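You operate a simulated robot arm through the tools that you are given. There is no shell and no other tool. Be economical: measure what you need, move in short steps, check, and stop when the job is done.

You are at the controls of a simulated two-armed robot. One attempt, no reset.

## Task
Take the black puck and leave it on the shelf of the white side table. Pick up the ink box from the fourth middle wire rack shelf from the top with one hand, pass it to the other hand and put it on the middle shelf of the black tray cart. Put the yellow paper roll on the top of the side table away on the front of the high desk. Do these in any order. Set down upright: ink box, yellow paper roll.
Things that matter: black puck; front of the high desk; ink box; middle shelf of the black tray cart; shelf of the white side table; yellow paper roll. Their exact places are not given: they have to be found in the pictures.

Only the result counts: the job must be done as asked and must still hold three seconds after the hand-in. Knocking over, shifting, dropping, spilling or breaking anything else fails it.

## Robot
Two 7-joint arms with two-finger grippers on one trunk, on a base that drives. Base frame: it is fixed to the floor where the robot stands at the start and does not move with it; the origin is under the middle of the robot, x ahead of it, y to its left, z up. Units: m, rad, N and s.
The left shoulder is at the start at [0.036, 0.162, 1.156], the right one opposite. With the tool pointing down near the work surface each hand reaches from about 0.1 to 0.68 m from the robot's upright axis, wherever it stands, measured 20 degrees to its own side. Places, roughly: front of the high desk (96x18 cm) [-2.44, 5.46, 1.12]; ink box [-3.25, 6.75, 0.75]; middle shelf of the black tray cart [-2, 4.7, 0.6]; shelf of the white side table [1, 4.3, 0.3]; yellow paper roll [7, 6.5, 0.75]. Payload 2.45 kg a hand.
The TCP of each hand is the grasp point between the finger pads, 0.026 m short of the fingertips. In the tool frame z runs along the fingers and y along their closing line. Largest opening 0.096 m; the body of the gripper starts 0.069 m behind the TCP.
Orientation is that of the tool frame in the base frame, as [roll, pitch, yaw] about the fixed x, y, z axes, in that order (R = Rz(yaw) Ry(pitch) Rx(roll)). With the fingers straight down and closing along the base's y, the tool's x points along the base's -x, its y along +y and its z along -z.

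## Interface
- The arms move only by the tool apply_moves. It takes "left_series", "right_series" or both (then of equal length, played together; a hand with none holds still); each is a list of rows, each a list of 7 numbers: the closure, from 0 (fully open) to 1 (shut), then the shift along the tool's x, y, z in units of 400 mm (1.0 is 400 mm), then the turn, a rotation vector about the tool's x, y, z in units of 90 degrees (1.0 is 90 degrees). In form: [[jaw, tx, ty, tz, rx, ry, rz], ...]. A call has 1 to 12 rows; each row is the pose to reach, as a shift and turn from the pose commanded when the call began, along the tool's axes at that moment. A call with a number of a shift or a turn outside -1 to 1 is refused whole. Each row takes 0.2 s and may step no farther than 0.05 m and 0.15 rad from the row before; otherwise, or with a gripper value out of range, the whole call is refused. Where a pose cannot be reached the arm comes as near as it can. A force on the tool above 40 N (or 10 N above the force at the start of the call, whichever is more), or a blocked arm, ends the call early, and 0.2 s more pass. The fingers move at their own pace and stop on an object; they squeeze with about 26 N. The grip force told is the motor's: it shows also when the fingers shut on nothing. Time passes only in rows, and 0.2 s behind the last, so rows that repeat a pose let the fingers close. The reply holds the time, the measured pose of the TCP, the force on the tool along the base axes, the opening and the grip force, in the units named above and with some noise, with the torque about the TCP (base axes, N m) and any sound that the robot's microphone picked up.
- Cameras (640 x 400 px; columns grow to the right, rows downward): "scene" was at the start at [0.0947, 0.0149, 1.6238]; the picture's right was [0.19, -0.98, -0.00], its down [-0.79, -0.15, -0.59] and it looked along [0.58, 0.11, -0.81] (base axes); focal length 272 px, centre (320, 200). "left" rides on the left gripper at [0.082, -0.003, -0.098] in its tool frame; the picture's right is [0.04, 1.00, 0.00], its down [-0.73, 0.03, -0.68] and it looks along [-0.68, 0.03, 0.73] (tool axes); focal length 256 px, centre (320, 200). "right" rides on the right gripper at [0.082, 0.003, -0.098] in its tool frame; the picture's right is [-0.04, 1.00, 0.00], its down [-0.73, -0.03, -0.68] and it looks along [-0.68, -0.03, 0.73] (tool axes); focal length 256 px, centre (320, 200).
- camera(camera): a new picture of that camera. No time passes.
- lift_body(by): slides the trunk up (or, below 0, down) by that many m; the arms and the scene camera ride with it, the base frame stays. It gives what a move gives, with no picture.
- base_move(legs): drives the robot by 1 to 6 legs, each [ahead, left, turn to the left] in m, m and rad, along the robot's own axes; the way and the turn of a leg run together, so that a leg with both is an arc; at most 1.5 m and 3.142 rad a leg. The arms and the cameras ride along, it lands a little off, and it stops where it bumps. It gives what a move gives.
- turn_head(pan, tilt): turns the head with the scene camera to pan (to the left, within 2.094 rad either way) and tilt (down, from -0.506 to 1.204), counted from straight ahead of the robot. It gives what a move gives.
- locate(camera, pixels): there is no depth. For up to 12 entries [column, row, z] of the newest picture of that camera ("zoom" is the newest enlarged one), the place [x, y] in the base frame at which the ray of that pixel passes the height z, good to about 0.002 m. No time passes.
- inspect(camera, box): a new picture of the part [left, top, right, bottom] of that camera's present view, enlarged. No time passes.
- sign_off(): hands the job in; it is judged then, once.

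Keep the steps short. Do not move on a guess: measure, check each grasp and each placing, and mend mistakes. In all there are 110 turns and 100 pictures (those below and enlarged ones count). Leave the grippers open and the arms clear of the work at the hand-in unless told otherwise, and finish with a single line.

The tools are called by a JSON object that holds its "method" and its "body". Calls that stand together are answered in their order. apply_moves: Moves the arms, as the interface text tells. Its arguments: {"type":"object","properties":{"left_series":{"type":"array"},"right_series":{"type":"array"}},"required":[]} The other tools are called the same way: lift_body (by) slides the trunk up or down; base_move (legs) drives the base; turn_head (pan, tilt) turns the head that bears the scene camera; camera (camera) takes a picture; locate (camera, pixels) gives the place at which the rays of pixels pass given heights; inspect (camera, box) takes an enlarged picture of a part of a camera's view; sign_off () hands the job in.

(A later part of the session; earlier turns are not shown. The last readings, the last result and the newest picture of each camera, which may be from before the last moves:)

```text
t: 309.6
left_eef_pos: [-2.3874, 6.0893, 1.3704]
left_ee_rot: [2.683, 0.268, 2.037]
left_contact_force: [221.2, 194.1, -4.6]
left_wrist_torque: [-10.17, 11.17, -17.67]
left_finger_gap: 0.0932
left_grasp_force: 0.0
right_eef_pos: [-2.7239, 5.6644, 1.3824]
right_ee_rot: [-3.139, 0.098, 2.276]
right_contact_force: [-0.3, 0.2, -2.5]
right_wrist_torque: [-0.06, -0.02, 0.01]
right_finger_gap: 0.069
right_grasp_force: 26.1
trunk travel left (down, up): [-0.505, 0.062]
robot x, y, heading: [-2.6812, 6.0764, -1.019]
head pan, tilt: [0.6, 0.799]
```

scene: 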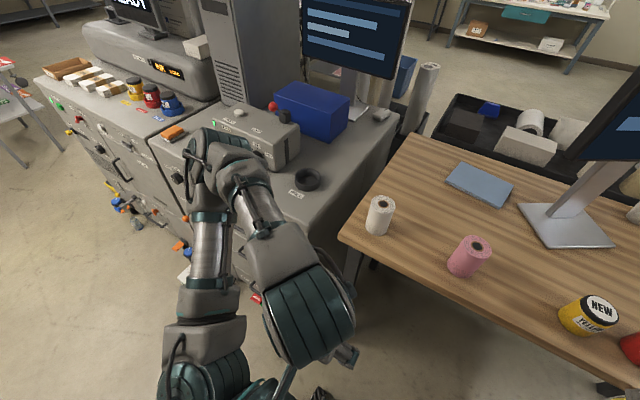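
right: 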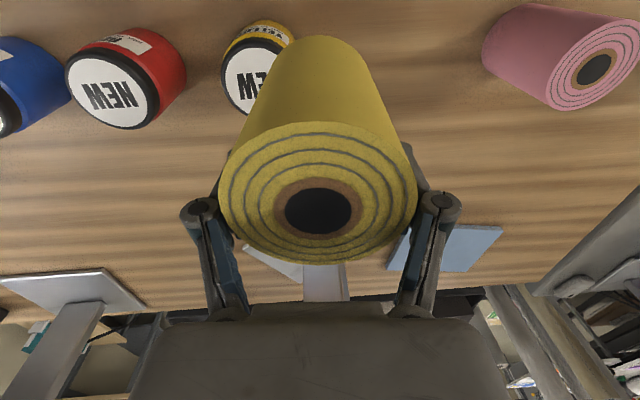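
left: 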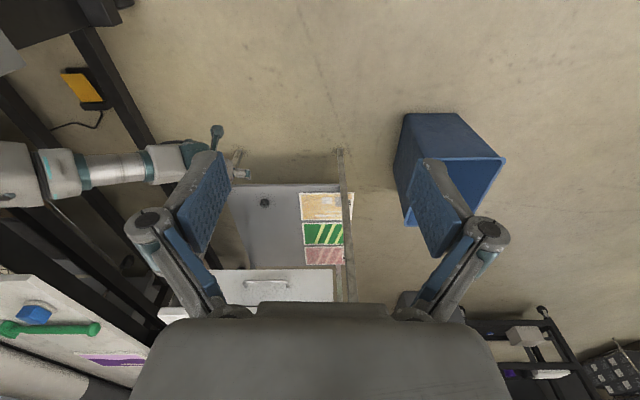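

The left hand keeps pressing against my own body. I will work it forward and up in short single steps.

{"method": "apply_moves", "body": {"left_series": [[0, -0.12, 0, 0, 0, 0, 0], [0, -0.24, 0, 0, 0, 0, 0]]}}

{"method": "apply_moves", "body": {"left_series": [[0, -0.12, 0, 0, 0, 0, 0], [0, -0.24, 0, 0, 0, 0, 0]]}}

{"method": "apply_moves", "body": {"left_series": [[0, -0.12, 0, 0, 0, 0, 0], [0, -0.24, 0, 0, 0, 0, 0]]}}

{"method": "apply_moves", "body": {"left_series": [[0, -0.12, 0, 0, 0, 0, 0], [0, -0.24, 0, 0, 0, 0, 0]]}}

{"method": "turn_head", "body": {"pan": 0.4, "tilt": 0.9}}

{"method": "camera", "body": {"camera": "scene"}}

```text
t: 309.8
left_eef_pos: [-2.4803, 6.0392, 1.3946]
left_ee_rot: [2.51, 0.251, 2.003]
left_contact_force: [617.1, 105.8, 187.4]
left_wrist_torque: [-3.92, 39.78, -9.77]
left_finger_gap: 0.0955
left_grasp_force: 0.1
right_eef_pos: [-2.8439, 5.6018, 1.3577]
right_ee_rot: [3.054, 0.115, 2.255]
right_contact_force: [-0.6, -0.2, -1.8]
right_wrist_torque: [-0.01, -0.08, -0.04]
right_finger_gap: 0.0694
right_grasp_force: 25.7
trunk travel left (down, up): [-0.505, 0.062]
robot x, y, heading: [-2.6903, 6.0705, -1.016]
head pan, tilt: [0.6, 0.799]
stopped in row 1 (left hand): the force on the tool passed its limit at 390 N (the readings are from after the stop); the commanded pose is now the measured one
```

```text
t: 310.4
left_eef_pos: [-2.3172, 6.044, 1.3873]
left_ee_rot: [2.666, 0.251, 2.041]
left_contact_force: [1.6, 0.6, 0.0]
left_wrist_torque: [-0.04, 0.12, 0.03]
left_finger_gap: 0.0957
left_grasp_force: 0.1
right_eef_pos: [-2.6942, 5.6892, 1.3916]
right_ee_rot: [-3.123, 0.11, 2.29]
right_contact_force: [1.9, -0.1, -2.8]
right_wrist_torque: [0.0, 0.16, 0.02]
right_finger_gap: 0.0695
right_grasp_force: 26.3
trunk travel left (down, up): [-0.505, 0.062]
robot x, y, heading: [-2.6736, 6.0764, -1.019]
head pan, tilt: [0.6, 0.799]
stopped in row 2 (left hand): the arm was blocked; the commanded pose is now the measured one
```

```text
t: 311.2
left_eef_pos: [-2.3278, 5.935, 1.4184]
left_ee_rot: [2.624, 0.246, 2.029]
left_contact_force: [1.1, -0.2, -0.7]
left_wrist_torque: [-0.03, 0.0, -0.03]
left_finger_gap: 0.0961
left_grasp_force: 0.0
right_eef_pos: [-2.7454, 5.6588, 1.3817]
right_ee_rot: [3.134, 0.108, 2.279]
right_contact_force: [1.0, 0.3, -3.5]
right_wrist_torque: [-0.05, 0.07, 0.02]
right_finger_gap: 0.0695
right_grasp_force: 25.7
trunk travel left (down, up): [-0.505, 0.062]
robot x, y, heading: [-2.6884, 6.0694, -1.006]
head pan, tilt: [0.6, 0.799]
stopped in row 2 (left hand): the arm was blocked; the commanded pose is now the measured one
```

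```text
t: 312.0
left_eef_pos: [-2.3827, 5.8099, 1.458]
left_ee_rot: [2.558, 0.252, 2.001]
left_contact_force: [-0.5, 0.2, 0.0]
left_wrist_torque: [-0.03, -0.1, -0.01]
left_finger_gap: 0.096
left_grasp_force: 0.1
right_eef_pos: [-2.8344, 5.6209, 1.3695]
right_ee_rot: [3.066, 0.126, 2.25]
right_contact_force: [-0.6, 0.3, -1.4]
right_wrist_torque: [-0.05, -0.08, -0.01]
right_finger_gap: 0.0693
right_grasp_force: 26.2
trunk travel left (down, up): [-0.505, 0.062]
robot x, y, heading: [-2.7055, 6.0621, -1.009]
head pan, tilt: [0.6, 0.799]
stopped in row 2 (left hand): the arm was blocked; the commanded pose is now the measured one
```

```text
t: 312.8
left_eef_pos: [-2.3454, 5.833, 1.454]
left_ee_rot: [2.592, 0.258, 2.012]
left_contact_force: [-0.5, 0.9, -0.6]
left_wrist_torque: [-0.02, -0.01, -0.05]
left_finger_gap: 0.0957
left_grasp_force: 0.1
right_eef_pos: [-2.8, 5.644, 1.381]
right_ee_rot: [3.096, 0.124, 2.256]
right_contact_force: [-0.4, 1.3, -0.9]
right_wrist_torque: [-0.02, -0.05, -0.03]
right_finger_gap: 0.0692
right_grasp_force: 25.8
trunk travel left (down, up): [-0.505, 0.062]
robot x, y, heading: [-2.7009, 6.0632, -1.012]
head pan, tilt: [0.4, 0.901]
```

```text
15 pictures are left
```

scene: 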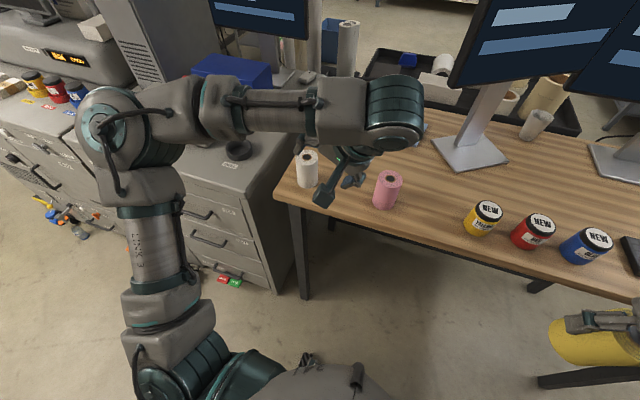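

The left hand is free now. I will check whether the sway calms.

{"method": "turn_head", "body": {"pan": 0.0, "tilt": 0.8}}

{"method": "turn_head", "body": {"pan": 0.0, "tilt": 0.8}}

{"method": "turn_head", "body": {"pan": 0.0, "tilt": 0.8}}

{"method": "turn_head", "body": {"pan": 0.0, "tilt": 0.8}}

{"method": "turn_head", "body": {"pan": 0.0, "tilt": 0.8}}

{"method": "turn_head", "body": {"pan": 0.0, "tilt": 0.8}}

```text
t: 313.6
left_eef_pos: [-2.2944, 5.855, 1.443]
left_ee_rot: [2.629, 0.251, 2.025]
left_contact_force: [1.0, -0.3, 0.2]
left_wrist_torque: [0.03, 0.05, 0.03]
left_finger_gap: 0.0962
left_grasp_force: 0.0
right_eef_pos: [-2.7527, 5.6673, 1.3866]
right_ee_rot: [3.128, 0.115, 2.262]
right_contact_force: [1.0, 0.7, -3.0]
right_wrist_torque: [0.01, 0.04, 0.02]
right_finger_gap: 0.0693
right_grasp_force: 26.3
trunk travel left (down, up): [-0.505, 0.062]
robot x, y, heading: [-2.6962, 6.069, -1.011]
head pan, tilt: [0.0, 0.799]
```

```text
t: 314.2
left_eef_pos: [-2.3331, 5.836, 1.4502]
left_ee_rot: [2.596, 0.252, 2.008]
left_contact_force: [-0.3, -0.5, 0.1]
left_wrist_torque: [-0.02, -0.03, -0.01]
left_finger_gap: 0.0961
left_grasp_force: 0.1
right_eef_pos: [-2.7898, 5.6469, 1.3802]
right_ee_rot: [3.105, 0.122, 2.26]
right_contact_force: [-1.1, 0.1, -2.2]
right_wrist_torque: [-0.02, -0.09, 0.02]
right_finger_gap: 0.0694
right_grasp_force: 25.8
trunk travel left (down, up): [-0.505, 0.062]
robot x, y, heading: [-2.6972, 6.0649, -1.008]
head pan, tilt: [0.0, 0.799]
```

```text
t: 314.8
left_eef_pos: [-2.3657, 5.819, 1.4552]
left_ee_rot: [2.58, 0.255, 2.009]
left_contact_force: [-0.2, 0.6, 0.2]
left_wrist_torque: [-0.05, -0.04, -0.06]
left_finger_gap: 0.0958
left_grasp_force: 0.0
right_eef_pos: [-2.8184, 5.6297, 1.3756]
right_ee_rot: [3.08, 0.125, 2.251]
right_contact_force: [-0.3, 0.3, -1.7]
right_wrist_torque: [-0.05, -0.01, -0.04]
right_finger_gap: 0.0693
right_grasp_force: 26.2
trunk travel left (down, up): [-0.505, 0.062]
robot x, y, heading: [-2.706, 6.0551, -1.012]
head pan, tilt: [0.0, 0.799]
```

```text
t: 315.4
left_eef_pos: [-2.2736, 5.8724, 1.4441]
left_ee_rot: [2.644, 0.258, 2.026]
left_contact_force: [1.5, -0.3, 0.6]
left_wrist_torque: [0.0, 0.13, 0.0]
left_finger_gap: 0.0959
left_grasp_force: 0.1
right_eef_pos: [-2.7325, 5.6809, 1.3928]
right_ee_rot: [-3.138, 0.12, 2.272]
right_contact_force: [1.2, -1.0, -2.3]
right_wrist_torque: [-0.01, 0.06, 0.07]
right_finger_gap: 0.0693
right_grasp_force: 26.1
trunk travel left (down, up): [-0.505, 0.062]
robot x, y, heading: [-2.6905, 6.071, -1.012]
head pan, tilt: [0.0, 0.799]
```

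```text
t: 316.0
left_eef_pos: [-2.3949, 5.794, 1.4585]
left_ee_rot: [2.552, 0.245, 1.999]
left_contact_force: [-2.1, 0.2, 1.3]
left_wrist_torque: [0.07, -0.19, -0.01]
left_finger_gap: 0.0963
left_grasp_force: 0.0
right_eef_pos: [-2.8464, 5.6061, 1.3644]
right_ee_rot: [3.054, 0.121, 2.245]
right_contact_force: [-1.6, -0.5, -2.0]
right_wrist_torque: [0.06, -0.15, -0.02]
right_finger_gap: 0.0691
right_grasp_force: 26.2
trunk travel left (down, up): [-0.505, 0.062]
robot x, y, heading: [-2.7091, 6.0564, -1.001]
head pan, tilt: [0.0, 0.799]
```

```text
t: 316.6
left_eef_pos: [-2.279, 5.8613, 1.4405]
left_ee_rot: [2.642, 0.251, 2.023]
left_contact_force: [0.5, 0.6, 1.0]
left_wrist_torque: [0.03, 0.13, 0.08]
left_finger_gap: 0.0958
left_grasp_force: 0.0
right_eef_pos: [-2.7382, 5.6744, 1.388]
right_ee_rot: [3.138, 0.109, 2.26]
right_contact_force: [0.9, 0.4, -0.9]
right_wrist_torque: [0.0, 0.07, 0.06]
right_finger_gap: 0.0695
right_grasp_force: 26.2
trunk travel left (down, up): [-0.505, 0.062]
robot x, y, heading: [-2.6946, 6.0713, -1.019]
head pan, tilt: [0.0, 0.799]
```

{"method": "lift_body", "body": {"by": -0.25}}

{"method": "lift_body", "body": {"by": -0.2}}

{"method": "lift_body", "body": {"by": -0.1}}

{"method": "turn_head", "body": {"pan": 0.0, "tilt": 0.8}}

{"method": "turn_head", "body": {"pan": 0.0, "tilt": 0.8}}

{"method": "turn_head", "body": {"pan": 0.0, "tilt": 0.8}}

{"method": "turn_head", "body": {"pan": 0.0, "tilt": 0.8}}

```text
t: 319.2
left_eef_pos: [-2.3149, 5.8484, 1.1994]
left_ee_rot: [2.612, 0.258, 2.017]
left_contact_force: [-0.9, -0.1, 1.1]
left_wrist_torque: [-0.03, -0.01, -0.02]
left_finger_gap: 0.0957
left_grasp_force: 0.1
right_eef_pos: [-2.772, 5.6582, 1.1369]
right_ee_rot: [3.119, 0.123, 2.263]
right_contact_force: [0.1, -0.1, -1.7]
right_wrist_torque: [-0.02, -0.07, 0.02]
right_finger_gap: 0.0695
right_grasp_force: 25.9
trunk travel left (down, up): [-0.255, 0.312]
robot x, y, heading: [-2.6947, 6.0624, -1.006]
head pan, tilt: [0.0, 0.799]
```

```text
t: 321.4
left_eef_pos: [-2.3259, 5.7919, 0.9595]
left_ee_rot: [2.6, 0.112, 2.012]
left_contact_force: [-0.9, 0.1, 0.8]
left_wrist_torque: [-0.01, -0.05, -0.04]
left_finger_gap: 0.0958
left_grasp_force: 0.0
right_eef_pos: [-2.8039, 5.6366, 0.9275]
right_ee_rot: [3.087, 0.123, 2.255]
right_contact_force: [-1.0, 0.1, -1.3]
right_wrist_torque: [0.02, -0.08, -0.02]
right_finger_gap: 0.0695
right_grasp_force: 26.1
trunk travel left (down, up): [-0.055, 0.512]
robot x, y, heading: [-2.7034, 6.0588, -1.014]
head pan, tilt: [0.0, 0.799]
```

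```text
t: 322.4
left_eef_pos: [-2.323, 5.7623, 0.8677]
left_ee_rot: [2.603, 0.002, 2.014]
left_contact_force: [-3.0, -0.2, 0.1]
left_wrist_torque: [0.06, -0.11, -0.02]
left_finger_gap: 0.0961
left_grasp_force: 0.1
right_eef_pos: [-2.8144, 5.6303, 0.8676]
right_ee_rot: [3.074, 0.124, 2.252]
right_contact_force: [-1.4, -0.1, -2.8]
right_wrist_torque: [0.0, -0.12, 0.02]
right_finger_gap: 0.0696
right_grasp_force: 26.2
right hand out of reach, approached as far as the arm can: row 1
trunk travel left (down, up): [0.0, 0.567]
robot x, y, heading: [-2.7067, 6.0579, -1.01]
head pan, tilt: [0.0, 0.799]
```

```text
t: 322.9
left_eef_pos: [-2.3058, 5.773, 0.8624]
left_ee_rot: [2.618, 0.001, 2.017]
left_contact_force: [0.7, -0.8, 0.2]
left_wrist_torque: [0.04, -0.06, 0.04]
left_finger_gap: 0.0956
left_grasp_force: 0.1
right_eef_pos: [-2.7961, 5.6397, 0.8719]
right_ee_rot: [3.091, 0.119, 2.253]
right_contact_force: [-1.4, -0.4, -1.7]
right_wrist_torque: [0.06, -0.08, 0.01]
right_finger_gap: 0.0693
right_grasp_force: 26.2
trunk travel left (down, up): [0.0, 0.567]
robot x, y, heading: [-2.6998, 6.0642, -1.011]
head pan, tilt: [0.0, 0.799]
```

```text
t: 323.6
left_eef_pos: [-2.2745, 5.7918, 0.8565]
left_ee_rot: [2.65, 0.003, 2.022]
left_contact_force: [1.2, 0.4, 0.7]
left_wrist_torque: [-0.04, 0.05, -0.04]
left_finger_gap: 0.0959
left_grasp_force: 0.1
right_eef_pos: [-2.7661, 5.6568, 0.8811]
right_ee_rot: [3.124, 0.115, 2.265]
right_contact_force: [1.2, 0.8, -2.2]
right_wrist_torque: [-0.01, 0.09, -0.04]
right_finger_gap: 0.0693
right_grasp_force: 26.0
trunk travel left (down, up): [0.0, 0.567]
robot x, y, heading: [-2.6964, 6.0676, -1.01]
head pan, tilt: [0.0, 0.799]
```

```text
t: 324.1
left_eef_pos: [-2.2825, 5.787, 0.859]
left_ee_rot: [2.644, 0.001, 2.02]
left_contact_force: [0.6, 1.3, -0.3]
left_wrist_torque: [-0.04, 0.07, 0.02]
left_finger_gap: 0.0958
left_grasp_force: 0.0
right_eef_pos: [-2.7719, 5.6546, 0.8786]
right_ee_rot: [3.118, 0.114, 2.264]
right_contact_force: [0.1, -0.4, -2.4]
right_wrist_torque: [-0.02, 0.05, -0.01]
right_finger_gap: 0.0692
right_grasp_force: 26.1
trunk travel left (down, up): [0.0, 0.567]
robot x, y, heading: [-2.6971, 6.0681, -1.013]
head pan, tilt: [0.0, 0.799]
```

```text
t: 324.8
left_eef_pos: [-2.3063, 5.7721, 0.8639]
left_ee_rot: [2.617, -0.001, 2.015]
left_contact_force: [-0.3, 0.2, 0.2]
left_wrist_torque: [0.03, -0.05, 0.01]
left_finger_gap: 0.0959
left_grasp_force: 0.0
right_eef_pos: [-2.7973, 5.6381, 0.8709]
right_ee_rot: [3.09, 0.116, 2.255]
right_contact_force: [-0.5, -0.2, -2.2]
right_wrist_torque: [-0.02, -0.04, 0.0]
right_finger_gap: 0.0694
right_grasp_force: 26.2
trunk travel left (down, up): [0.0, 0.567]
robot x, y, heading: [-2.7038, 6.0658, -1.012]
head pan, tilt: [0.0, 0.799]
```

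The sway shrinks to ±1.6 cm with the trunk low, so I will work at medium height. I raise the trunk 0.3 m, then check the sway before any arm move.

{"method": "lift_body", "body": {"by": 0.3}}

{"method": "turn_head", "body": {"pan": -0.1, "tilt": 0.8}}

{"method": "turn_head", "body": {"pan": -0.1, "tilt": 0.8}}

{"method": "turn_head", "body": {"pan": -0.1, "tilt": 0.8}}

{"method": "turn_head", "body": {"pan": -0.1, "tilt": 0.8}}

{"method": "turn_head", "body": {"pan": -0.1, "tilt": 0.8}}

```text
t: 327.8
left_eef_pos: [-2.2901, 5.7814, 1.1608]
left_ee_rot: [2.634, 0.001, 2.017]
left_contact_force: [-0.5, 0.2, 0.9]
left_wrist_torque: [-0.02, 0.02, 0.0]
left_finger_gap: 0.0958
left_grasp_force: 0.0
right_eef_pos: [-2.7812, 5.6473, 1.1761]
right_ee_rot: [3.107, 0.118, 2.258]
right_contact_force: [-0.1, -0.3, -2.9]
right_wrist_torque: [-0.02, -0.03, 0.02]
right_finger_gap: 0.0694
right_grasp_force: 26.4
trunk travel left (down, up): [-0.3, 0.267]
robot x, y, heading: [-2.701, 6.0633, -1.011]
head pan, tilt: [0.0, 0.799]
```

```text
t: 328.4
left_eef_pos: [-2.2833, 5.7854, 1.1592]
left_ee_rot: [2.639, 0.002, 2.019]
left_contact_force: [1.3, -0.6, -0.3]
left_wrist_torque: [-0.04, 0.04, 0.02]
left_finger_gap: 0.096
left_grasp_force: 0.1
right_eef_pos: [-2.7747, 5.652, 1.1785]
right_ee_rot: [3.113, 0.119, 2.261]
right_contact_force: [-0.9, -0.3, -2.4]
right_wrist_torque: [-0.07, 0.02, 0.0]
right_finger_gap: 0.0694
right_grasp_force: 26.3
trunk travel left (down, up): [-0.3, 0.267]
robot x, y, heading: [-2.6997, 6.0661, -1.007]
head pan, tilt: [-0.099, 0.799]
```

```text
t: 329.0
left_eef_pos: [-2.3023, 5.7729, 1.1607]
left_ee_rot: [2.623, 0.0, 2.018]
left_contact_force: [-0.4, -0.4, -0.2]
left_wrist_torque: [0.0, -0.05, 0.0]
left_finger_gap: 0.0963
left_grasp_force: 0.1
right_eef_pos: [-2.7931, 5.6404, 1.173]
right_ee_rot: [3.097, 0.116, 2.254]
right_contact_force: [0.1, -0.3, -1.4]
right_wrist_torque: [0.02, -0.04, -0.02]
right_finger_gap: 0.0694
right_grasp_force: 25.7
trunk travel left (down, up): [-0.3, 0.267]
robot x, y, heading: [-2.7018, 6.0601, -1.015]
head pan, tilt: [-0.099, 0.799]
```

```text
t: 329.6
left_eef_pos: [-2.2959, 5.7772, 1.162]
left_ee_rot: [2.626, 0.001, 2.018]
left_contact_force: [0.6, -0.4, 0.1]
left_wrist_torque: [0.01, 0.02, 0.02]
left_finger_gap: 0.0962
left_grasp_force: 0.1
right_eef_pos: [-2.7873, 5.6429, 1.175]
right_ee_rot: [3.101, 0.115, 2.259]
right_contact_force: [-0.7, 0.7, -2.0]
right_wrist_torque: [0.03, -0.01, -0.01]
right_finger_gap: 0.0695
right_grasp_force: 26.5
trunk travel left (down, up): [-0.3, 0.267]
robot x, y, heading: [-2.7022, 6.0607, -1.017]
head pan, tilt: [-0.099, 0.799]
```

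```text
t: 330.2
left_eef_pos: [-2.2864, 5.7834, 1.16]
left_ee_rot: [2.636, 0.0, 2.02]
left_contact_force: [0.4, -0.3, 0.3]
left_wrist_torque: [-0.02, 0.06, 0.01]
left_finger_gap: 0.0958
left_grasp_force: 0.2
right_eef_pos: [-2.7781, 5.65, 1.1773]
right_ee_rot: [3.109, 0.117, 2.263]
right_contact_force: [0.0, 0.9, -2.5]
right_wrist_torque: [0.01, 0.03, 0.0]
right_finger_gap: 0.0695
right_grasp_force: 25.7
trunk travel left (down, up): [-0.3, 0.267]
robot x, y, heading: [-2.6994, 6.0672, -1.011]
head pan, tilt: [-0.099, 0.799]
```

```text
t: 330.8
left_eef_pos: [-2.301, 5.7754, 1.1623]
left_ee_rot: [2.624, 0.0, 2.018]
left_contact_force: [0.5, 0.6, -0.9]
left_wrist_torque: [-0.02, 0.01, -0.02]
left_finger_gap: 0.0962
left_grasp_force: 0.0
right_eef_pos: [-2.7923, 5.6409, 1.174]
right_ee_rot: [3.097, 0.118, 2.257]
right_contact_force: [0.0, -0.6, -3.0]
right_wrist_torque: [-0.01, -0.04, -0.02]
right_finger_gap: 0.0692
right_grasp_force: 26.0
trunk travel left (down, up): [-0.3, 0.267]
robot x, y, heading: [-2.702, 6.0609, -1.009]
head pan, tilt: [-0.099, 0.799]
```

The sway is now only ±1 cm. I move the right hand 0.19 m left and 0.095 m up, in line with the gap, and set it vertical.

{"method": "apply_moves", "body": {"right_series": [[1, -0.005, 0.03, -0.02, 0.003, 0.01, 0], [1, -0.012, 0.09, -0.05, 0.006, 0.02, 0], [1, -0.02, 0.16, -0.08, 0.009, 0.03, 0], [1, -0.03, 0.24, -0.11, 0.012, 0.04, 0], [1, -0.04, 0.32, -0.14, 0.016, 0.05, 0], [1, -0.05, 0.39, -0.17, 0.02, 0.06, 0], [1, -0.06, 0.45, -0.2, 0.0238, 0.0742, 0], [1, -0.067, 0.481, -0.213, 0.0238, 0.0742, 0]]}}

{"method": "turn_head", "body": {"pan": -0.1, "tilt": 0.8}}

{"method": "turn_head", "body": {"pan": -0.1, "tilt": 0.8}}

{"method": "turn_head", "body": {"pan": -0.1, "tilt": 0.8}}

{"method": "turn_head", "body": {"pan": -0.1, "tilt": 0.8}}

{"method": "camera", "body": {"camera": "scene"}}

```text
t: 332.6
left_eef_pos: [-2.2967, 5.7773, 1.1624]
left_ee_rot: [2.63, 0.001, 2.018]
left_contact_force: [-0.4, -0.4, -0.1]
left_wrist_torque: [-0.02, 0.03, -0.03]
left_finger_gap: 0.0963
left_grasp_force: 0.1
right_eef_pos: [-2.6299, 5.7504, 1.2709]
right_ee_rot: [3.14, -0.001, 2.261]
right_contact_force: [-1.2, 0.4, -2.5]
right_wrist_torque: [0.0, -0.01, 0.0]
right_finger_gap: 0.0692
right_grasp_force: 25.8
trunk travel left (down, up): [-0.3, 0.267]
robot x, y, heading: [-2.7023, 6.0613, -1.018]
head pan, tilt: [-0.099, 0.799]
```

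```text
t: 333.2
left_eef_pos: [-2.2935, 5.7802, 1.1609]
left_ee_rot: [2.63, 0.0, 2.018]
left_contact_force: [0.3, -0.2, -0.9]
left_wrist_torque: [0.02, -0.05, -0.02]
left_finger_gap: 0.096
left_grasp_force: 0.0
right_eef_pos: [-2.6264, 5.7522, 1.2718]
right_ee_rot: [3.141, -0.001, 2.262]
right_contact_force: [0.6, 0.1, -2.5]
right_wrist_torque: [-0.02, -0.01, -0.02]
right_finger_gap: 0.0693
right_grasp_force: 26.0
trunk travel left (down, up): [-0.3, 0.267]
robot x, y, heading: [-2.7008, 6.0661, -1.016]
head pan, tilt: [-0.099, 0.799]
```

```text
t: 333.8
left_eef_pos: [-2.2928, 5.7794, 1.1617]
left_ee_rot: [2.631, -0.001, 2.019]
left_contact_force: [0.1, -0.9, 0.3]
left_wrist_torque: [-0.01, 0.01, 0.0]
left_finger_gap: 0.0963
left_grasp_force: 0.0
right_eef_pos: [-2.6277, 5.752, 1.2718]
right_ee_rot: [3.141, 0.0, 2.263]
right_contact_force: [-0.5, 0.2, -3.2]
right_wrist_torque: [-0.04, -0.04, 0.0]
right_finger_gap: 0.0689
right_grasp_force: 25.7
trunk travel left (down, up): [-0.3, 0.267]
robot x, y, heading: [-2.7011, 6.065, -1.013]
head pan, tilt: [-0.099, 0.799]
```

```text
t: 334.4
left_eef_pos: [-2.2942, 5.7795, 1.1609]
left_ee_rot: [2.63, 0.0, 2.019]
left_contact_force: [-0.1, 0.7, 0.5]
left_wrist_torque: [0.0, -0.01, 0.04]
left_finger_gap: 0.0958
left_grasp_force: 0.0
right_eef_pos: [-2.6279, 5.7518, 1.2716]
right_ee_rot: [3.141, 0.001, 2.263]
right_contact_force: [-0.4, -0.1, -2.4]
right_wrist_torque: [-0.02, -0.02, -0.02]
right_finger_gap: 0.0696
right_grasp_force: 25.6
trunk travel left (down, up): [-0.3, 0.267]
robot x, y, heading: [-2.6982, 6.0642, -1.011]
head pan, tilt: [-0.099, 0.799]
```

```text
t: 335.0
left_eef_pos: [-2.2945, 5.7778, 1.1616]
left_ee_rot: [2.631, 0.0, 2.015]
left_contact_force: [0.1, 0.0, -0.3]
left_wrist_torque: [-0.01, 0.0, -0.01]
left_finger_gap: 0.096
left_grasp_force: 0.2
right_eef_pos: [-2.6277, 5.7514, 1.2716]
right_ee_rot: [-3.141, 0.0, 2.262]
right_contact_force: [0.3, -0.5, -2.9]
right_wrist_torque: [-0.02, 0.01, 0.01]
right_finger_gap: 0.0695
right_grasp_force: 26.2
trunk travel left (down, up): [-0.3, 0.267]
robot x, y, heading: [-2.7045, 6.0626, -1.014]
head pan, tilt: [-0.099, 0.799]
```

```text
14 pictures are left
```

scene: 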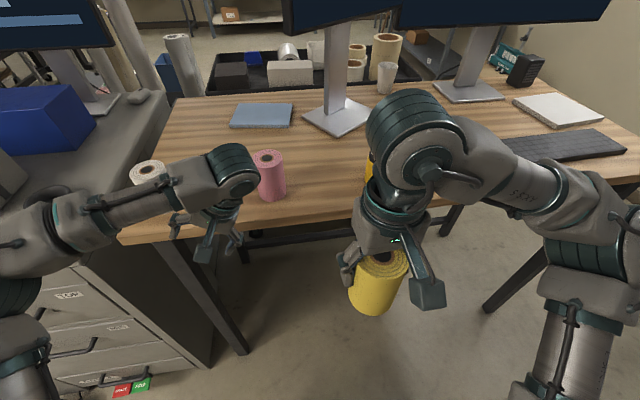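

It is completely steady now. The roll is lined up with the gap, so I push it in over the desk in smooth steps, with its bottom about 5 cm above the top.

{"method": "apply_moves", "body": {"right_series": [[1, -0.04, -0.003, 0, 0, 0, 0], [1, -0.12, -0.008, 0, 0, 0, 0], [1, -0.21, -0.013, 0, 0, 0, 0], [1, -0.3, -0.018, 0, 0, 0, 0], [1, -0.39, -0.023, 0, 0, 0, 0], [1, -0.48, -0.028, 0, 0, 0, 0], [1, -0.57, -0.034, 0, 0, 0, 0], [1, -0.66, -0.039, 0, 0, 0, 0], [1, -0.74, -0.044, 0, 0, 0, 0], [1, -0.8, -0.047, 0, 0, 0, 0], [1, -0.832, -0.049, 0, 0, 0, 0]]}}

{"method": "turn_head", "body": {"pan": -0.1, "tilt": 0.8}}

{"method": "camera", "body": {"camera": "right"}}

{"method": "camera", "body": {"camera": "scene"}}

```text
t: 337.4
left_eef_pos: [-2.295, 5.7787, 1.1607]
left_ee_rot: [2.63, 0.0, 2.018]
left_contact_force: [0.3, -0.1, 0.7]
left_wrist_torque: [0.01, 0.0, 0.01]
left_finger_gap: 0.0962
left_grasp_force: 0.0
right_eef_pos: [-2.466, 5.5298, 1.2721]
right_ee_rot: [3.14, 0.001, 2.26]
right_contact_force: [0.2, 0.3, -1.7]
right_wrist_torque: [-0.02, 0.04, 0.01]
right_finger_gap: 0.0693
right_grasp_force: 25.5
right hand out of reach, approached as far as the arm can: row 9, 10, 11
trunk travel left (down, up): [-0.3, 0.267]
robot x, y, heading: [-2.7033, 6.0661, -1.01]
head pan, tilt: [-0.099, 0.799]
```

```text
t: 338.0
left_eef_pos: [-2.2918, 5.7796, 1.1606]
left_ee_rot: [2.631, 0.001, 2.018]
left_contact_force: [0.6, 0.0, 0.3]
left_wrist_torque: [-0.02, 0.03, 0.0]
left_finger_gap: 0.0961
left_grasp_force: 0.1
right_eef_pos: [-2.4623, 5.5308, 1.2723]
right_ee_rot: [-3.141, 0.001, 2.263]
right_contact_force: [0.2, 0.3, -2.4]
right_wrist_torque: [-0.02, -0.01, -0.01]
right_finger_gap: 0.0691
right_grasp_force: 26.3
trunk travel left (down, up): [-0.3, 0.267]
robot x, y, heading: [-2.7, 6.0653, -1.013]
head pan, tilt: [-0.099, 0.799]
```

```text
13 pictures are left
```

right: 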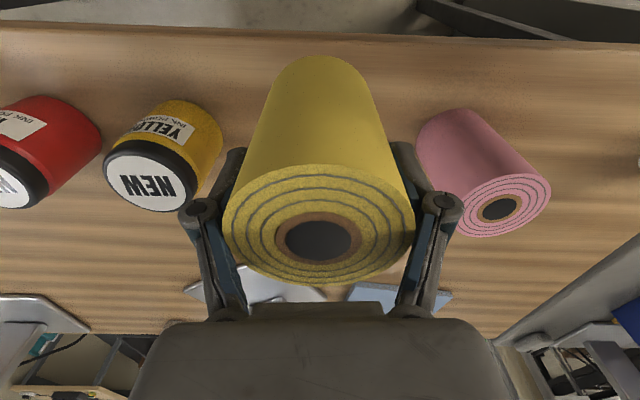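

```text
12 pictures are left
```

scene: 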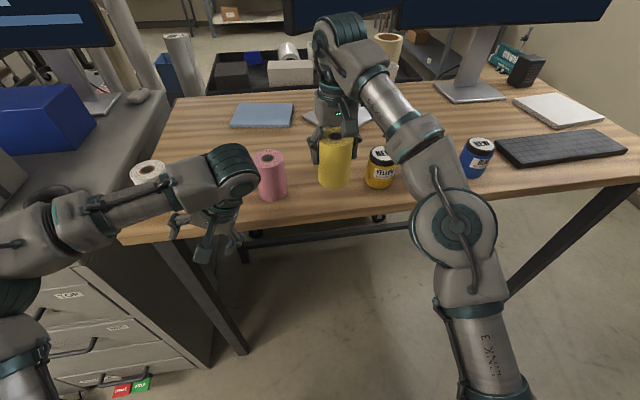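

The arm's reach ends at 2 cm inside the edge. I raise the left hand 8 cm to be safe, then drive 6 cm forward.

{"method": "apply_moves", "body": {"left_series": [[0, 0, 0.03, -0.05, 0, 0, 0], [0, 0, 0.06, -0.11, 0, 0, 0], [0, 0, 0.098, -0.174, 0, 0, 0]]}}

{"method": "base_move", "body": {"legs": [[0.06, 0, 0]]}}

{"method": "turn_head", "body": {"pan": -0.1, "tilt": 0.8}}

{"method": "turn_head", "body": {"pan": -0.1, "tilt": 0.8}}

{"method": "turn_head", "body": {"pan": -0.1, "tilt": 0.8}}

{"method": "camera", "body": {"camera": "right"}}

```text
t: 338.8
left_eef_pos: [-2.2941, 5.7789, 1.2435]
left_ee_rot: [2.631, 0.002, 2.017]
left_contact_force: [0.0, -0.1, 0.0]
left_wrist_torque: [-0.01, 0.01, -0.01]
left_finger_gap: 0.0957
left_grasp_force: 0.1
right_eef_pos: [-2.4643, 5.5322, 1.2719]
right_ee_rot: [-3.141, 0.004, 2.26]
right_contact_force: [0.2, 0.1, -2.0]
right_wrist_torque: [-0.03, 0.0, 0.02]
right_finger_gap: 0.0691
right_grasp_force: 26.4
trunk travel left (down, up): [-0.3, 0.267]
robot x, y, heading: [-2.7027, 6.0673, -1.011]
head pan, tilt: [-0.099, 0.799]
```

```text
t: 339.8
left_eef_pos: [-2.2658, 5.7326, 1.246]
left_ee_rot: [2.632, 0.007, 2.015]
left_contact_force: [-1.1, 0.0, -0.1]
left_wrist_torque: [0.01, 0.0, -0.02]
left_finger_gap: 0.0956
left_grasp_force: 0.1
right_eef_pos: [-2.4369, 5.4854, 1.2754]
right_ee_rot: [-3.141, 0.007, 2.262]
right_contact_force: [0.5, -0.3, -2.0]
right_wrist_torque: [-0.02, -0.07, 0.0]
right_finger_gap: 0.0691
right_grasp_force: 25.6
trunk travel left (down, up): [-0.3, 0.267]
robot x, y, heading: [-2.6702, 6.018, -1.011]
head pan, tilt: [-0.099, 0.799]
```

```text
t: 340.4
left_eef_pos: [-2.2652, 5.733, 1.2455]
left_ee_rot: [2.63, 0.007, 2.018]
left_contact_force: [0.8, -0.1, -0.5]
left_wrist_torque: [0.02, -0.01, -0.01]
left_finger_gap: 0.0962
left_grasp_force: 0.0
right_eef_pos: [-2.4338, 5.4852, 1.2762]
right_ee_rot: [-3.139, 0.006, 2.261]
right_contact_force: [0.1, 0.6, -2.6]
right_wrist_torque: [0.02, -0.04, 0.0]
right_finger_gap: 0.0696
right_grasp_force: 26.3
trunk travel left (down, up): [-0.3, 0.267]
robot x, y, heading: [-2.6721, 6.015, -1.01]
head pan, tilt: [-0.099, 0.799]
```

```text
t: 341.0
left_eef_pos: [-2.2642, 5.732, 1.2453]
left_ee_rot: [2.631, 0.005, 2.018]
left_contact_force: [-0.1, 0.5, 0.0]
left_wrist_torque: [0.01, -0.03, -0.01]
left_finger_gap: 0.096
left_grasp_force: 0.0
right_eef_pos: [-2.4346, 5.4835, 1.2761]
right_ee_rot: [3.14, 0.006, 2.261]
right_contact_force: [0.4, 0.4, -2.5]
right_wrist_torque: [-0.03, -0.05, 0.02]
right_finger_gap: 0.0693
right_grasp_force: 26.0
trunk travel left (down, up): [-0.3, 0.267]
robot x, y, heading: [-2.6703, 6.0147, -1.008]
head pan, tilt: [-0.099, 0.799]
```

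```text
t: 341.6
left_eef_pos: [-2.2644, 5.7317, 1.2446]
left_ee_rot: [2.63, 0.005, 2.019]
left_contact_force: [0.0, -0.4, -0.2]
left_wrist_torque: [-0.02, 0.0, -0.01]
left_finger_gap: 0.096
left_grasp_force: 0.1
right_eef_pos: [-2.4341, 5.4831, 1.2751]
right_ee_rot: [3.141, 0.006, 2.264]
right_contact_force: [0.2, 0.9, -2.5]
right_wrist_torque: [0.02, -0.03, 0.0]
right_finger_gap: 0.0693
right_grasp_force: 25.9
trunk travel left (down, up): [-0.3, 0.267]
robot x, y, heading: [-2.6691, 6.0139, -1.013]
head pan, tilt: [-0.099, 0.799]
```

```text
11 pictures are left
```

right: 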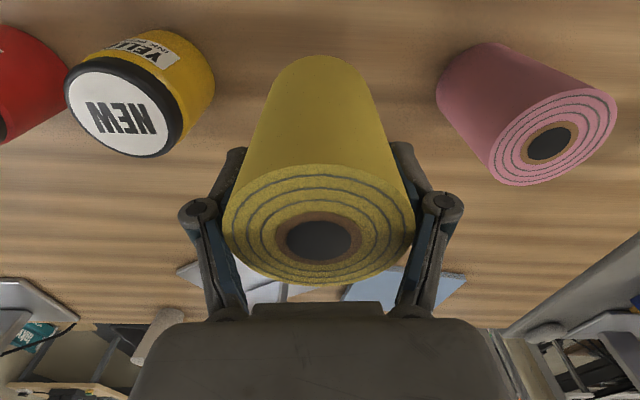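

The roll is at 8 cm depth, midway between the yellow jar and the pink roll. I will lower it.

{"method": "apply_moves", "body": {"right_series": [[1, 0, 0, 0.05, 0, 0, 0], [1, 0, 0, 0.09, 0, 0, 0], [1, 0, 0, 0.11, 0, 0, 0], [1, 0, 0, 0.12, 0, 0, 0]]}}

{"method": "apply_moves", "body": {"right_series": [[1, 0, 0, 0.01, 0, 0, 0], [1, 0, 0, 0.02, 0, 0, 0]]}}

{"method": "apply_moves", "body": {"right_series": [[1, 0, 0, 0.01, 0, 0, 0], [1, 0, 0, 0.02, 0, 0, 0]]}}

{"method": "inspect", "body": {"camera": "scene", "box": [230, 90, 470, 240]}}

```text
t: 342.6
left_eef_pos: [-2.2636, 5.732, 1.2447]
left_ee_rot: [2.63, 0.004, 2.018]
left_contact_force: [0.2, -0.4, 0.6]
left_wrist_torque: [-0.02, -0.02, 0.01]
left_finger_gap: 0.096
left_grasp_force: 0.1
right_eef_pos: [-2.4346, 5.4829, 1.2257]
right_ee_rot: [3.139, 0.006, 2.262]
right_contact_force: [-0.5, 0.3, -3.0]
right_wrist_torque: [0.03, -0.01, -0.01]
right_finger_gap: 0.0696
right_grasp_force: 25.2
trunk travel left (down, up): [-0.3, 0.267]
robot x, y, heading: [-2.6691, 6.0164, -1.012]
head pan, tilt: [-0.099, 0.799]
```

```text
t: 343.2
left_eef_pos: [-2.2638, 5.7312, 1.2443]
left_ee_rot: [2.63, 0.004, 2.018]
left_contact_force: [1.1, -0.3, 0.8]
left_wrist_torque: [-0.01, 0.01, 0.0]
left_finger_gap: 0.0958
left_grasp_force: 0.0
right_eef_pos: [-2.4337, 5.482, 1.2177]
right_ee_rot: [3.141, 0.005, 2.262]
right_contact_force: [0.1, 0.4, -1.1]
right_wrist_torque: [0.01, 0.01, -0.01]
right_finger_gap: 0.0693
right_grasp_force: 26.4
trunk travel left (down, up): [-0.3, 0.267]
robot x, y, heading: [-2.6671, 6.0136, -1.017]
head pan, tilt: [-0.099, 0.799]
```

```text
t: 343.8
left_eef_pos: [-2.2632, 5.7308, 1.2439]
left_ee_rot: [2.63, 0.003, 2.018]
left_contact_force: [-0.5, 0.3, -0.7]
left_wrist_torque: [0.01, -0.02, -0.01]
left_finger_gap: 0.0959
left_grasp_force: 0.2
right_eef_pos: [-2.4333, 5.4829, 1.2096]
right_ee_rot: [3.141, 0.004, 2.262]
right_contact_force: [0.1, 0.3, -2.6]
right_wrist_torque: [-0.04, -0.02, 0.02]
right_finger_gap: 0.0693
right_grasp_force: 26.0
trunk travel left (down, up): [-0.3, 0.267]
robot x, y, heading: [-2.6691, 6.0134, -1.007]
head pan, tilt: [-0.099, 0.799]
```

```text
2.67 times, centred on (350, 165) of scene
```

zoom: 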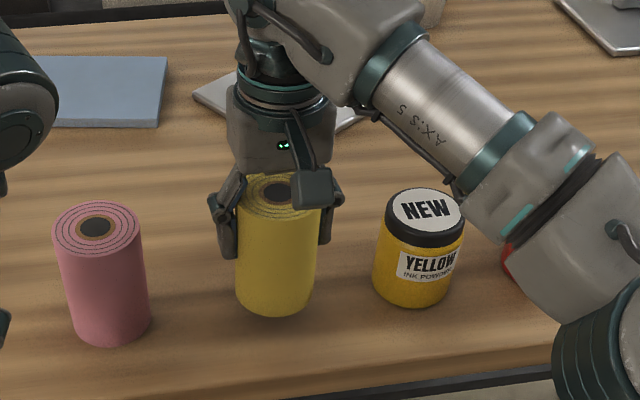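

No contact yet at z 1.21, so I continue in small steps.

{"method": "apply_moves", "body": {"right_series": [[1, 0, 0, 0.01, 0, 0, 0], [1, 0, 0, 0.02, 0, 0, 0]]}}

{"method": "apply_moves", "body": {"right_series": [[1, 0, 0, 0.01, 0, 0, 0]]}}

{"method": "apply_moves", "body": {"right_series": [[1, 0, 0, 0.01, 0, 0, 0]]}}

```text
t: 344.4
left_eef_pos: [-2.2638, 5.7302, 1.2447]
left_ee_rot: [2.629, 0.003, 2.016]
left_contact_force: [0.5, -0.3, -0.2]
left_wrist_torque: [-0.02, 0.01, 0.01]
left_finger_gap: 0.0961
left_grasp_force: 0.1
right_eef_pos: [-2.4339, 5.4832, 1.201]
right_ee_rot: [-3.141, 0.005, 2.263]
right_contact_force: [-1.0, 1.1, -1.9]
right_wrist_torque: [-0.02, -0.02, 0.03]
right_finger_gap: 0.0692
right_grasp_force: 25.9
trunk travel left (down, up): [-0.3, 0.267]
robot x, y, heading: [-2.6627, 6.0178, -1.011]
head pan, tilt: [-0.099, 0.799]
```

```text
t: 344.8
left_eef_pos: [-2.2644, 5.7305, 1.2454]
left_ee_rot: [2.631, 0.004, 2.018]
left_contact_force: [-0.3, 0.3, -0.3]
left_wrist_torque: [0.02, -0.01, 0.0]
left_finger_gap: 0.0958
left_grasp_force: 0.1
right_eef_pos: [-2.4353, 5.4823, 1.1975]
right_ee_rot: [3.14, 0.005, 2.262]
right_contact_force: [-0.8, -0.4, -2.0]
right_wrist_torque: [0.01, -0.01, 0.01]
right_finger_gap: 0.0692
right_grasp_force: 26.0
trunk travel left (down, up): [-0.3, 0.267]
robot x, y, heading: [-2.67, 6.0148, -1.012]
head pan, tilt: [-0.099, 0.799]
```

```text
t: 345.2
left_eef_pos: [-2.2653, 5.7313, 1.2449]
left_ee_rot: [2.63, 0.004, 2.018]
left_contact_force: [0.9, -0.2, -0.2]
left_wrist_torque: [-0.01, -0.01, 0.04]
left_finger_gap: 0.096
left_grasp_force: 0.0
right_eef_pos: [-2.435, 5.4829, 1.1947]
right_ee_rot: [-3.141, 0.005, 2.262]
right_contact_force: [0.1, 0.1, -2.5]
right_wrist_torque: [-0.03, 0.01, 0.01]
right_finger_gap: 0.0693
right_grasp_force: 26.1
trunk travel left (down, up): [-0.3, 0.267]
robot x, y, heading: [-2.6687, 6.0127, -1.016]
head pan, tilt: [-0.099, 0.799]
```

{"method": "apply_moves", "body": {"right_series": [[1, 0, 0, 0.01, 0, 0, 0]]}}

{"method": "apply_moves", "body": {"right_series": [[1, 0, 0, 0.01, 0, 0, 0]]}}

{"method": "inspect", "body": {"camera": "scene", "box": [230, 110, 470, 260]}}

```text
t: 345.6
left_eef_pos: [-2.2644, 5.7307, 1.2436]
left_ee_rot: [2.63, 0.004, 2.017]
left_contact_force: [0.3, 1.0, -0.2]
left_wrist_torque: [-0.01, 0.0, 0.0]
left_finger_gap: 0.096
left_grasp_force: 0.0
right_eef_pos: [-2.4334, 5.4824, 1.1906]
right_ee_rot: [3.141, 0.006, 2.262]
right_contact_force: [0.0, 0.8, -1.4]
right_wrist_torque: [0.0, -0.02, 0.0]
right_finger_gap: 0.0694
right_grasp_force: 26.5
trunk travel left (down, up): [-0.3, 0.267]
robot x, y, heading: [-2.6669, 6.0126, -1.009]
head pan, tilt: [-0.099, 0.799]
```

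```text
t: 346.0
left_eef_pos: [-2.266, 5.7323, 1.2459]
left_ee_rot: [2.63, 0.005, 2.018]
left_contact_force: [0.8, 0.2, 0.2]
left_wrist_torque: [-0.01, 0.01, 0.01]
left_finger_gap: 0.096
left_grasp_force: 0.0
right_eef_pos: [-2.4359, 5.4831, 1.1901]
right_ee_rot: [3.14, 0.01, 2.261]
right_contact_force: [2.4, -7.4, 20.5]
right_wrist_torque: [-0.24, -0.04, 0.02]
right_finger_gap: 0.0697
right_grasp_force: 26.0
trunk travel left (down, up): [-0.3, 0.267]
robot x, y, heading: [-2.6666, 6.0147, -1.015]
head pan, tilt: [-0.099, 0.799]
```

```text
2.67 times, centred on (350, 185) of scene
```

zoom: 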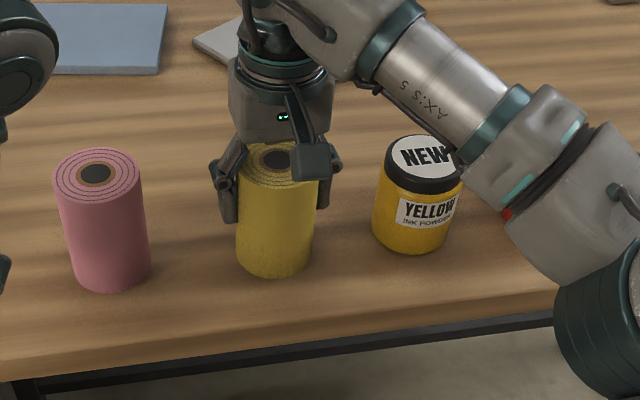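

The roll stands on the desk, with 20 N of contact. I ease up 2 mm, open, and rise straight up.

{"method": "apply_moves", "body": {"right_series": [[1, 0, 0, -0.005, 0, 0, 0], [0.3, 0, 0, -0.005, 0, 0, 0], [0, 0, 0, -0.005, 0, 0, 0], [0, 0, 0, -0.005, 0, 0, 0], [0, 0, 0, -0.05, 0, 0, 0], [0, 0, 0, -0.12, 0, 0, 0], [0, 0, 0, -0.2, 0, 0, 0], [0, 0, 0, -0.28, 0, 0, 0], [0, 0, 0, -0.34, 0, 0, 0]]}}

{"method": "camera", "body": {"camera": "right"}}

```text
t: 348.0
left_eef_pos: [-2.2647, 5.7315, 1.245]
left_ee_rot: [2.63, 0.006, 2.016]
left_contact_force: [0.2, 0.5, 1.4]
left_wrist_torque: [0.01, 0.04, -0.02]
left_finger_gap: 0.096
left_grasp_force: 0.1
right_eef_pos: [-2.4346, 5.4943, 1.2918]
right_ee_rot: [-3.142, 0.006, 2.261]
right_contact_force: [0.3, 0.0, -0.4]
right_wrist_torque: [0.01, 0.02, -0.02]
right_finger_gap: 0.096
right_grasp_force: 0.1
right hand out of reach, approached as far as the arm can: row 8, 9
trunk travel left (down, up): [-0.3, 0.267]
robot x, y, heading: [-2.6697, 6.0147, -1.009]
head pan, tilt: [-0.099, 0.799]
```

```text
8 pictures are left
```

right: 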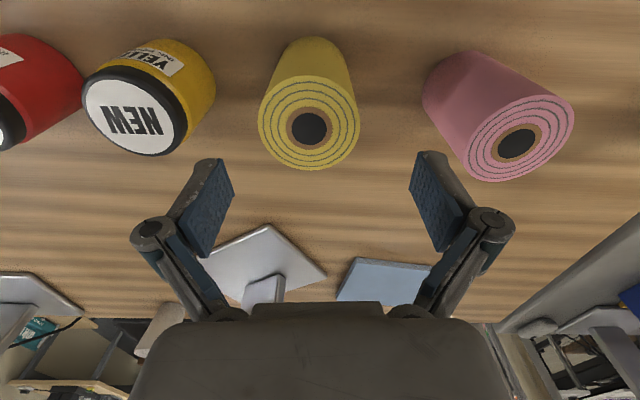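

The yellow roll stands upright on the desk front. For the ink box I retract the right hand, leave the aisle the way I came, and turn to face the racks at the wider spot.

{"method": "apply_moves", "body": {"right_series": [[0, 0.05, 0, 0, 0, 0, 0], [0, 0.13, 0, 0, 0, 0, 0], [0, 0.22, 0, 0, 0, 0, 0], [0, 0.32, 0, 0, 0, 0, 0], [0, 0.42, 0, 0, 0, 0, 0], [0, 0.52, 0, 0, 0, 0, 0], [0, 0.6, 0, 0, 0, 0, 0], [0, 0.66, 0, 0, 0, 0, 0]]}}

{"method": "base_move", "body": {"legs": [[-0.06, 0, 0], [0, -0.65, 0], [0, -0.65, 0]]}}

{"method": "lift_body", "body": {"by": 0.08}}

{"method": "base_move", "body": {"legs": [[0.4, -0.355, 0], [0, 0, -1.5], [0, 0, -1.5]]}}

```text
t: 349.8
left_eef_pos: [-2.2652, 5.7315, 1.2441]
left_ee_rot: [2.627, 0.006, 2.019]
left_contact_force: [0.0, 0.2, -0.3]
left_wrist_torque: [-0.02, 0.0, -0.01]
left_finger_gap: 0.0959
left_grasp_force: 0.0
right_eef_pos: [-2.6074, 5.6991, 1.2892]
right_ee_rot: [3.141, 0.005, 2.261]
right_contact_force: [-0.4, -0.3, 0.1]
right_wrist_torque: [0.02, 0.0, 0.02]
right_finger_gap: 0.096
right_grasp_force: 0.0
trunk travel left (down, up): [-0.3, 0.267]
robot x, y, heading: [-2.6698, 6.0203, -1.013]
head pan, tilt: [-0.099, 0.799]
```

```text
t: 357.3
left_eef_pos: [-3.4102, 5.0848, 1.2457]
left_ee_rot: [2.628, 0.002, 2.034]
left_contact_force: [-0.7, -0.4, -0.7]
left_wrist_torque: [0.0, -0.02, 0.02]
left_finger_gap: 0.0959
left_grasp_force: 0.1
right_eef_pos: [-3.7529, 5.0465, 1.288]
right_ee_rot: [3.137, 0.006, 2.276]
right_contact_force: [0.7, -0.2, 0.1]
right_wrist_torque: [0.0, -0.02, 0.04]
right_finger_gap: 0.0959
right_grasp_force: 0.1
trunk travel left (down, up): [-0.3, 0.267]
robot x, y, heading: [-3.8143, 5.3666, -0.992]
head pan, tilt: [-0.099, 0.799]
```

```text
t: 358.4
left_eef_pos: [-3.4098, 5.0888, 1.3248]
left_ee_rot: [2.63, 0.004, 2.033]
left_contact_force: [0.0, 0.5, 0.1]
left_wrist_torque: [0.0, 0.02, -0.02]
left_finger_gap: 0.0959
left_grasp_force: 0.0
right_eef_pos: [-3.7511, 5.0501, 1.3699]
right_ee_rot: [3.139, 0.007, 2.277]
right_contact_force: [-0.9, 0.9, 0.1]
right_wrist_torque: [0.0, 0.01, -0.04]
right_finger_gap: 0.0959
right_grasp_force: 0.1
trunk travel left (down, up): [-0.38, 0.187]
robot x, y, heading: [-3.818, 5.3653, -0.996]
head pan, tilt: [-0.099, 0.799]
```

```text
t: 369.0
left_eef_pos: [-4.3507, 5.0375, 1.3221]
left_ee_rot: [2.646, 0.01, -0.995]
left_contact_force: [-0.6, -0.8, 1.2]
left_wrist_torque: [0.04, -0.06, 0.0]
left_finger_gap: 0.096
left_grasp_force: 0.0
right_eef_pos: [-4.0154, 5.1118, 1.3708]
right_ee_rot: [-3.127, 0.004, -0.752]
right_contact_force: [0.4, -0.5, -0.5]
right_wrist_torque: [0.05, -0.03, 0.0]
right_finger_gap: 0.0959
right_grasp_force: 0.1
trunk travel left (down, up): [-0.38, 0.187]
robot x, y, heading: [-3.8987, 4.8225, 2.253]
head pan, tilt: [-0.099, 0.799]
```

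I face the racks now. I move in along the aisle to stand before the right rack and look at the ink box's shelf.

{"method": "base_move", "body": {"legs": [[0.18, -0.3, 0], [0, -0.66, 0], [0, -0.66, 0]]}}

{"method": "lift_body", "body": {"by": -0.08}}

{"method": "turn_head", "body": {"pan": -0.15, "tilt": 0.75}}

{"method": "camera", "body": {"camera": "scene"}}

```text
t: 377.8
left_eef_pos: [-3.2343, 6.1768, 1.3139]
left_ee_rot: [2.677, 0.005, -1.006]
left_contact_force: [-1.9, -0.1, 0.9]
left_wrist_torque: [0.01, -0.09, 0.01]
left_finger_gap: 0.0956
left_grasp_force: 0.0
right_eef_pos: [-2.8997, 6.2434, 1.3701]
right_ee_rot: [-3.094, -0.001, -0.761]
right_contact_force: [0.8, -1.0, -2.0]
right_wrist_torque: [0.07, -0.03, 0.01]
right_finger_gap: 0.0959
right_grasp_force: 0.1
trunk travel left (down, up): [-0.38, 0.187]
robot x, y, heading: [-2.7578, 5.9721, 2.242]
head pan, tilt: [-0.099, 0.799]
```

```text
t: 379.0
left_eef_pos: [-3.1332, 6.2358, 1.2586]
left_ee_rot: [2.591, 0.009, -1.008]
left_contact_force: [0.6, 0.6, -0.2]
left_wrist_torque: [-0.05, 0.17, -0.03]
left_finger_gap: 0.0959
left_grasp_force: 0.0
right_eef_pos: [-2.7966, 6.3074, 1.287]
right_ee_rot: [3.11, 0.023, -0.763]
right_contact_force: [0.7, 1.2, 0.5]
right_wrist_torque: [-0.11, -0.02, -0.03]
right_finger_gap: 0.0962
right_grasp_force: 0.2
trunk travel left (down, up): [-0.3, 0.267]
robot x, y, heading: [-2.7478, 5.977, 2.24]
head pan, tilt: [-0.099, 0.799]
```

```text
t: 379.6
left_eef_pos: [-3.2259, 6.1711, 1.2422]
left_ee_rot: [2.671, 0.011, -1.006]
left_contact_force: [-2.2, -0.6, 1.0]
left_wrist_torque: [0.07, -0.21, 0.01]
left_finger_gap: 0.0958
left_grasp_force: 0.1
right_eef_pos: [-2.8895, 6.2392, 1.2925]
right_ee_rot: [-3.1, 0.007, -0.76]
right_contact_force: [-1.2, -1.6, -0.6]
right_wrist_torque: [0.16, -0.13, 0.01]
right_finger_gap: 0.0959
right_grasp_force: 0.0
trunk travel left (down, up): [-0.3, 0.267]
robot x, y, heading: [-2.7663, 5.9644, 2.234]
head pan, tilt: [-0.15, 0.75]
```

```text
7 pictures are left
```

scene: 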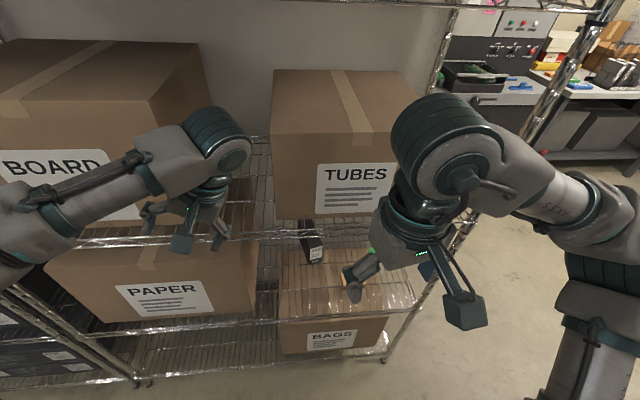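

{"method": "locate", "body": {"camera": "scene", "pixels": [[313, 263, 0.65], [313, 263, 0.7], [313, 263, 0.75], [308, 238, 0.75], [308, 238, 0.8], [250, 315, 0.7], [250, 315, 0.65], [145, 385, 0], [385, 360, 0], [400, 310, 0.7], [262, 230, 1.0]]}}

{"method": "inspect", "body": {"camera": "scene", "box": [240, 190, 440, 340]}}

```text
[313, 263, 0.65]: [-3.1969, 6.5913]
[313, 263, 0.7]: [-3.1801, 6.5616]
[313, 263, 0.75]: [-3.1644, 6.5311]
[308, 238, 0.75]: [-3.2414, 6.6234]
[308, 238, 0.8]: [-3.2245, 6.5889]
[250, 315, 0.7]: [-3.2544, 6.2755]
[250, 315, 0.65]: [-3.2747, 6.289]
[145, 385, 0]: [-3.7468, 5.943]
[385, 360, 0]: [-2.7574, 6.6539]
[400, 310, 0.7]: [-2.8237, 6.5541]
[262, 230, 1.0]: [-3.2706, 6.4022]
```

```text
2.67 times, centred on (340, 265) of scene
```

zoom: 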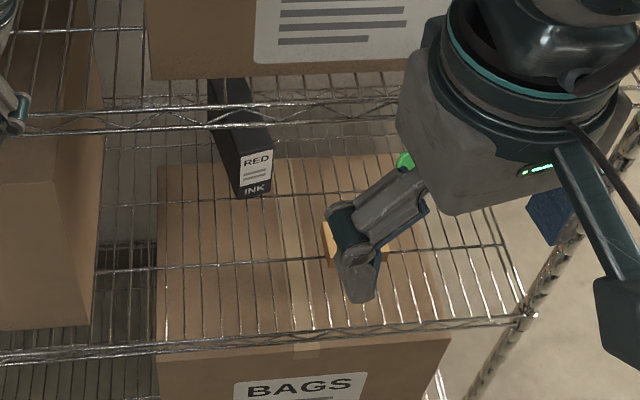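

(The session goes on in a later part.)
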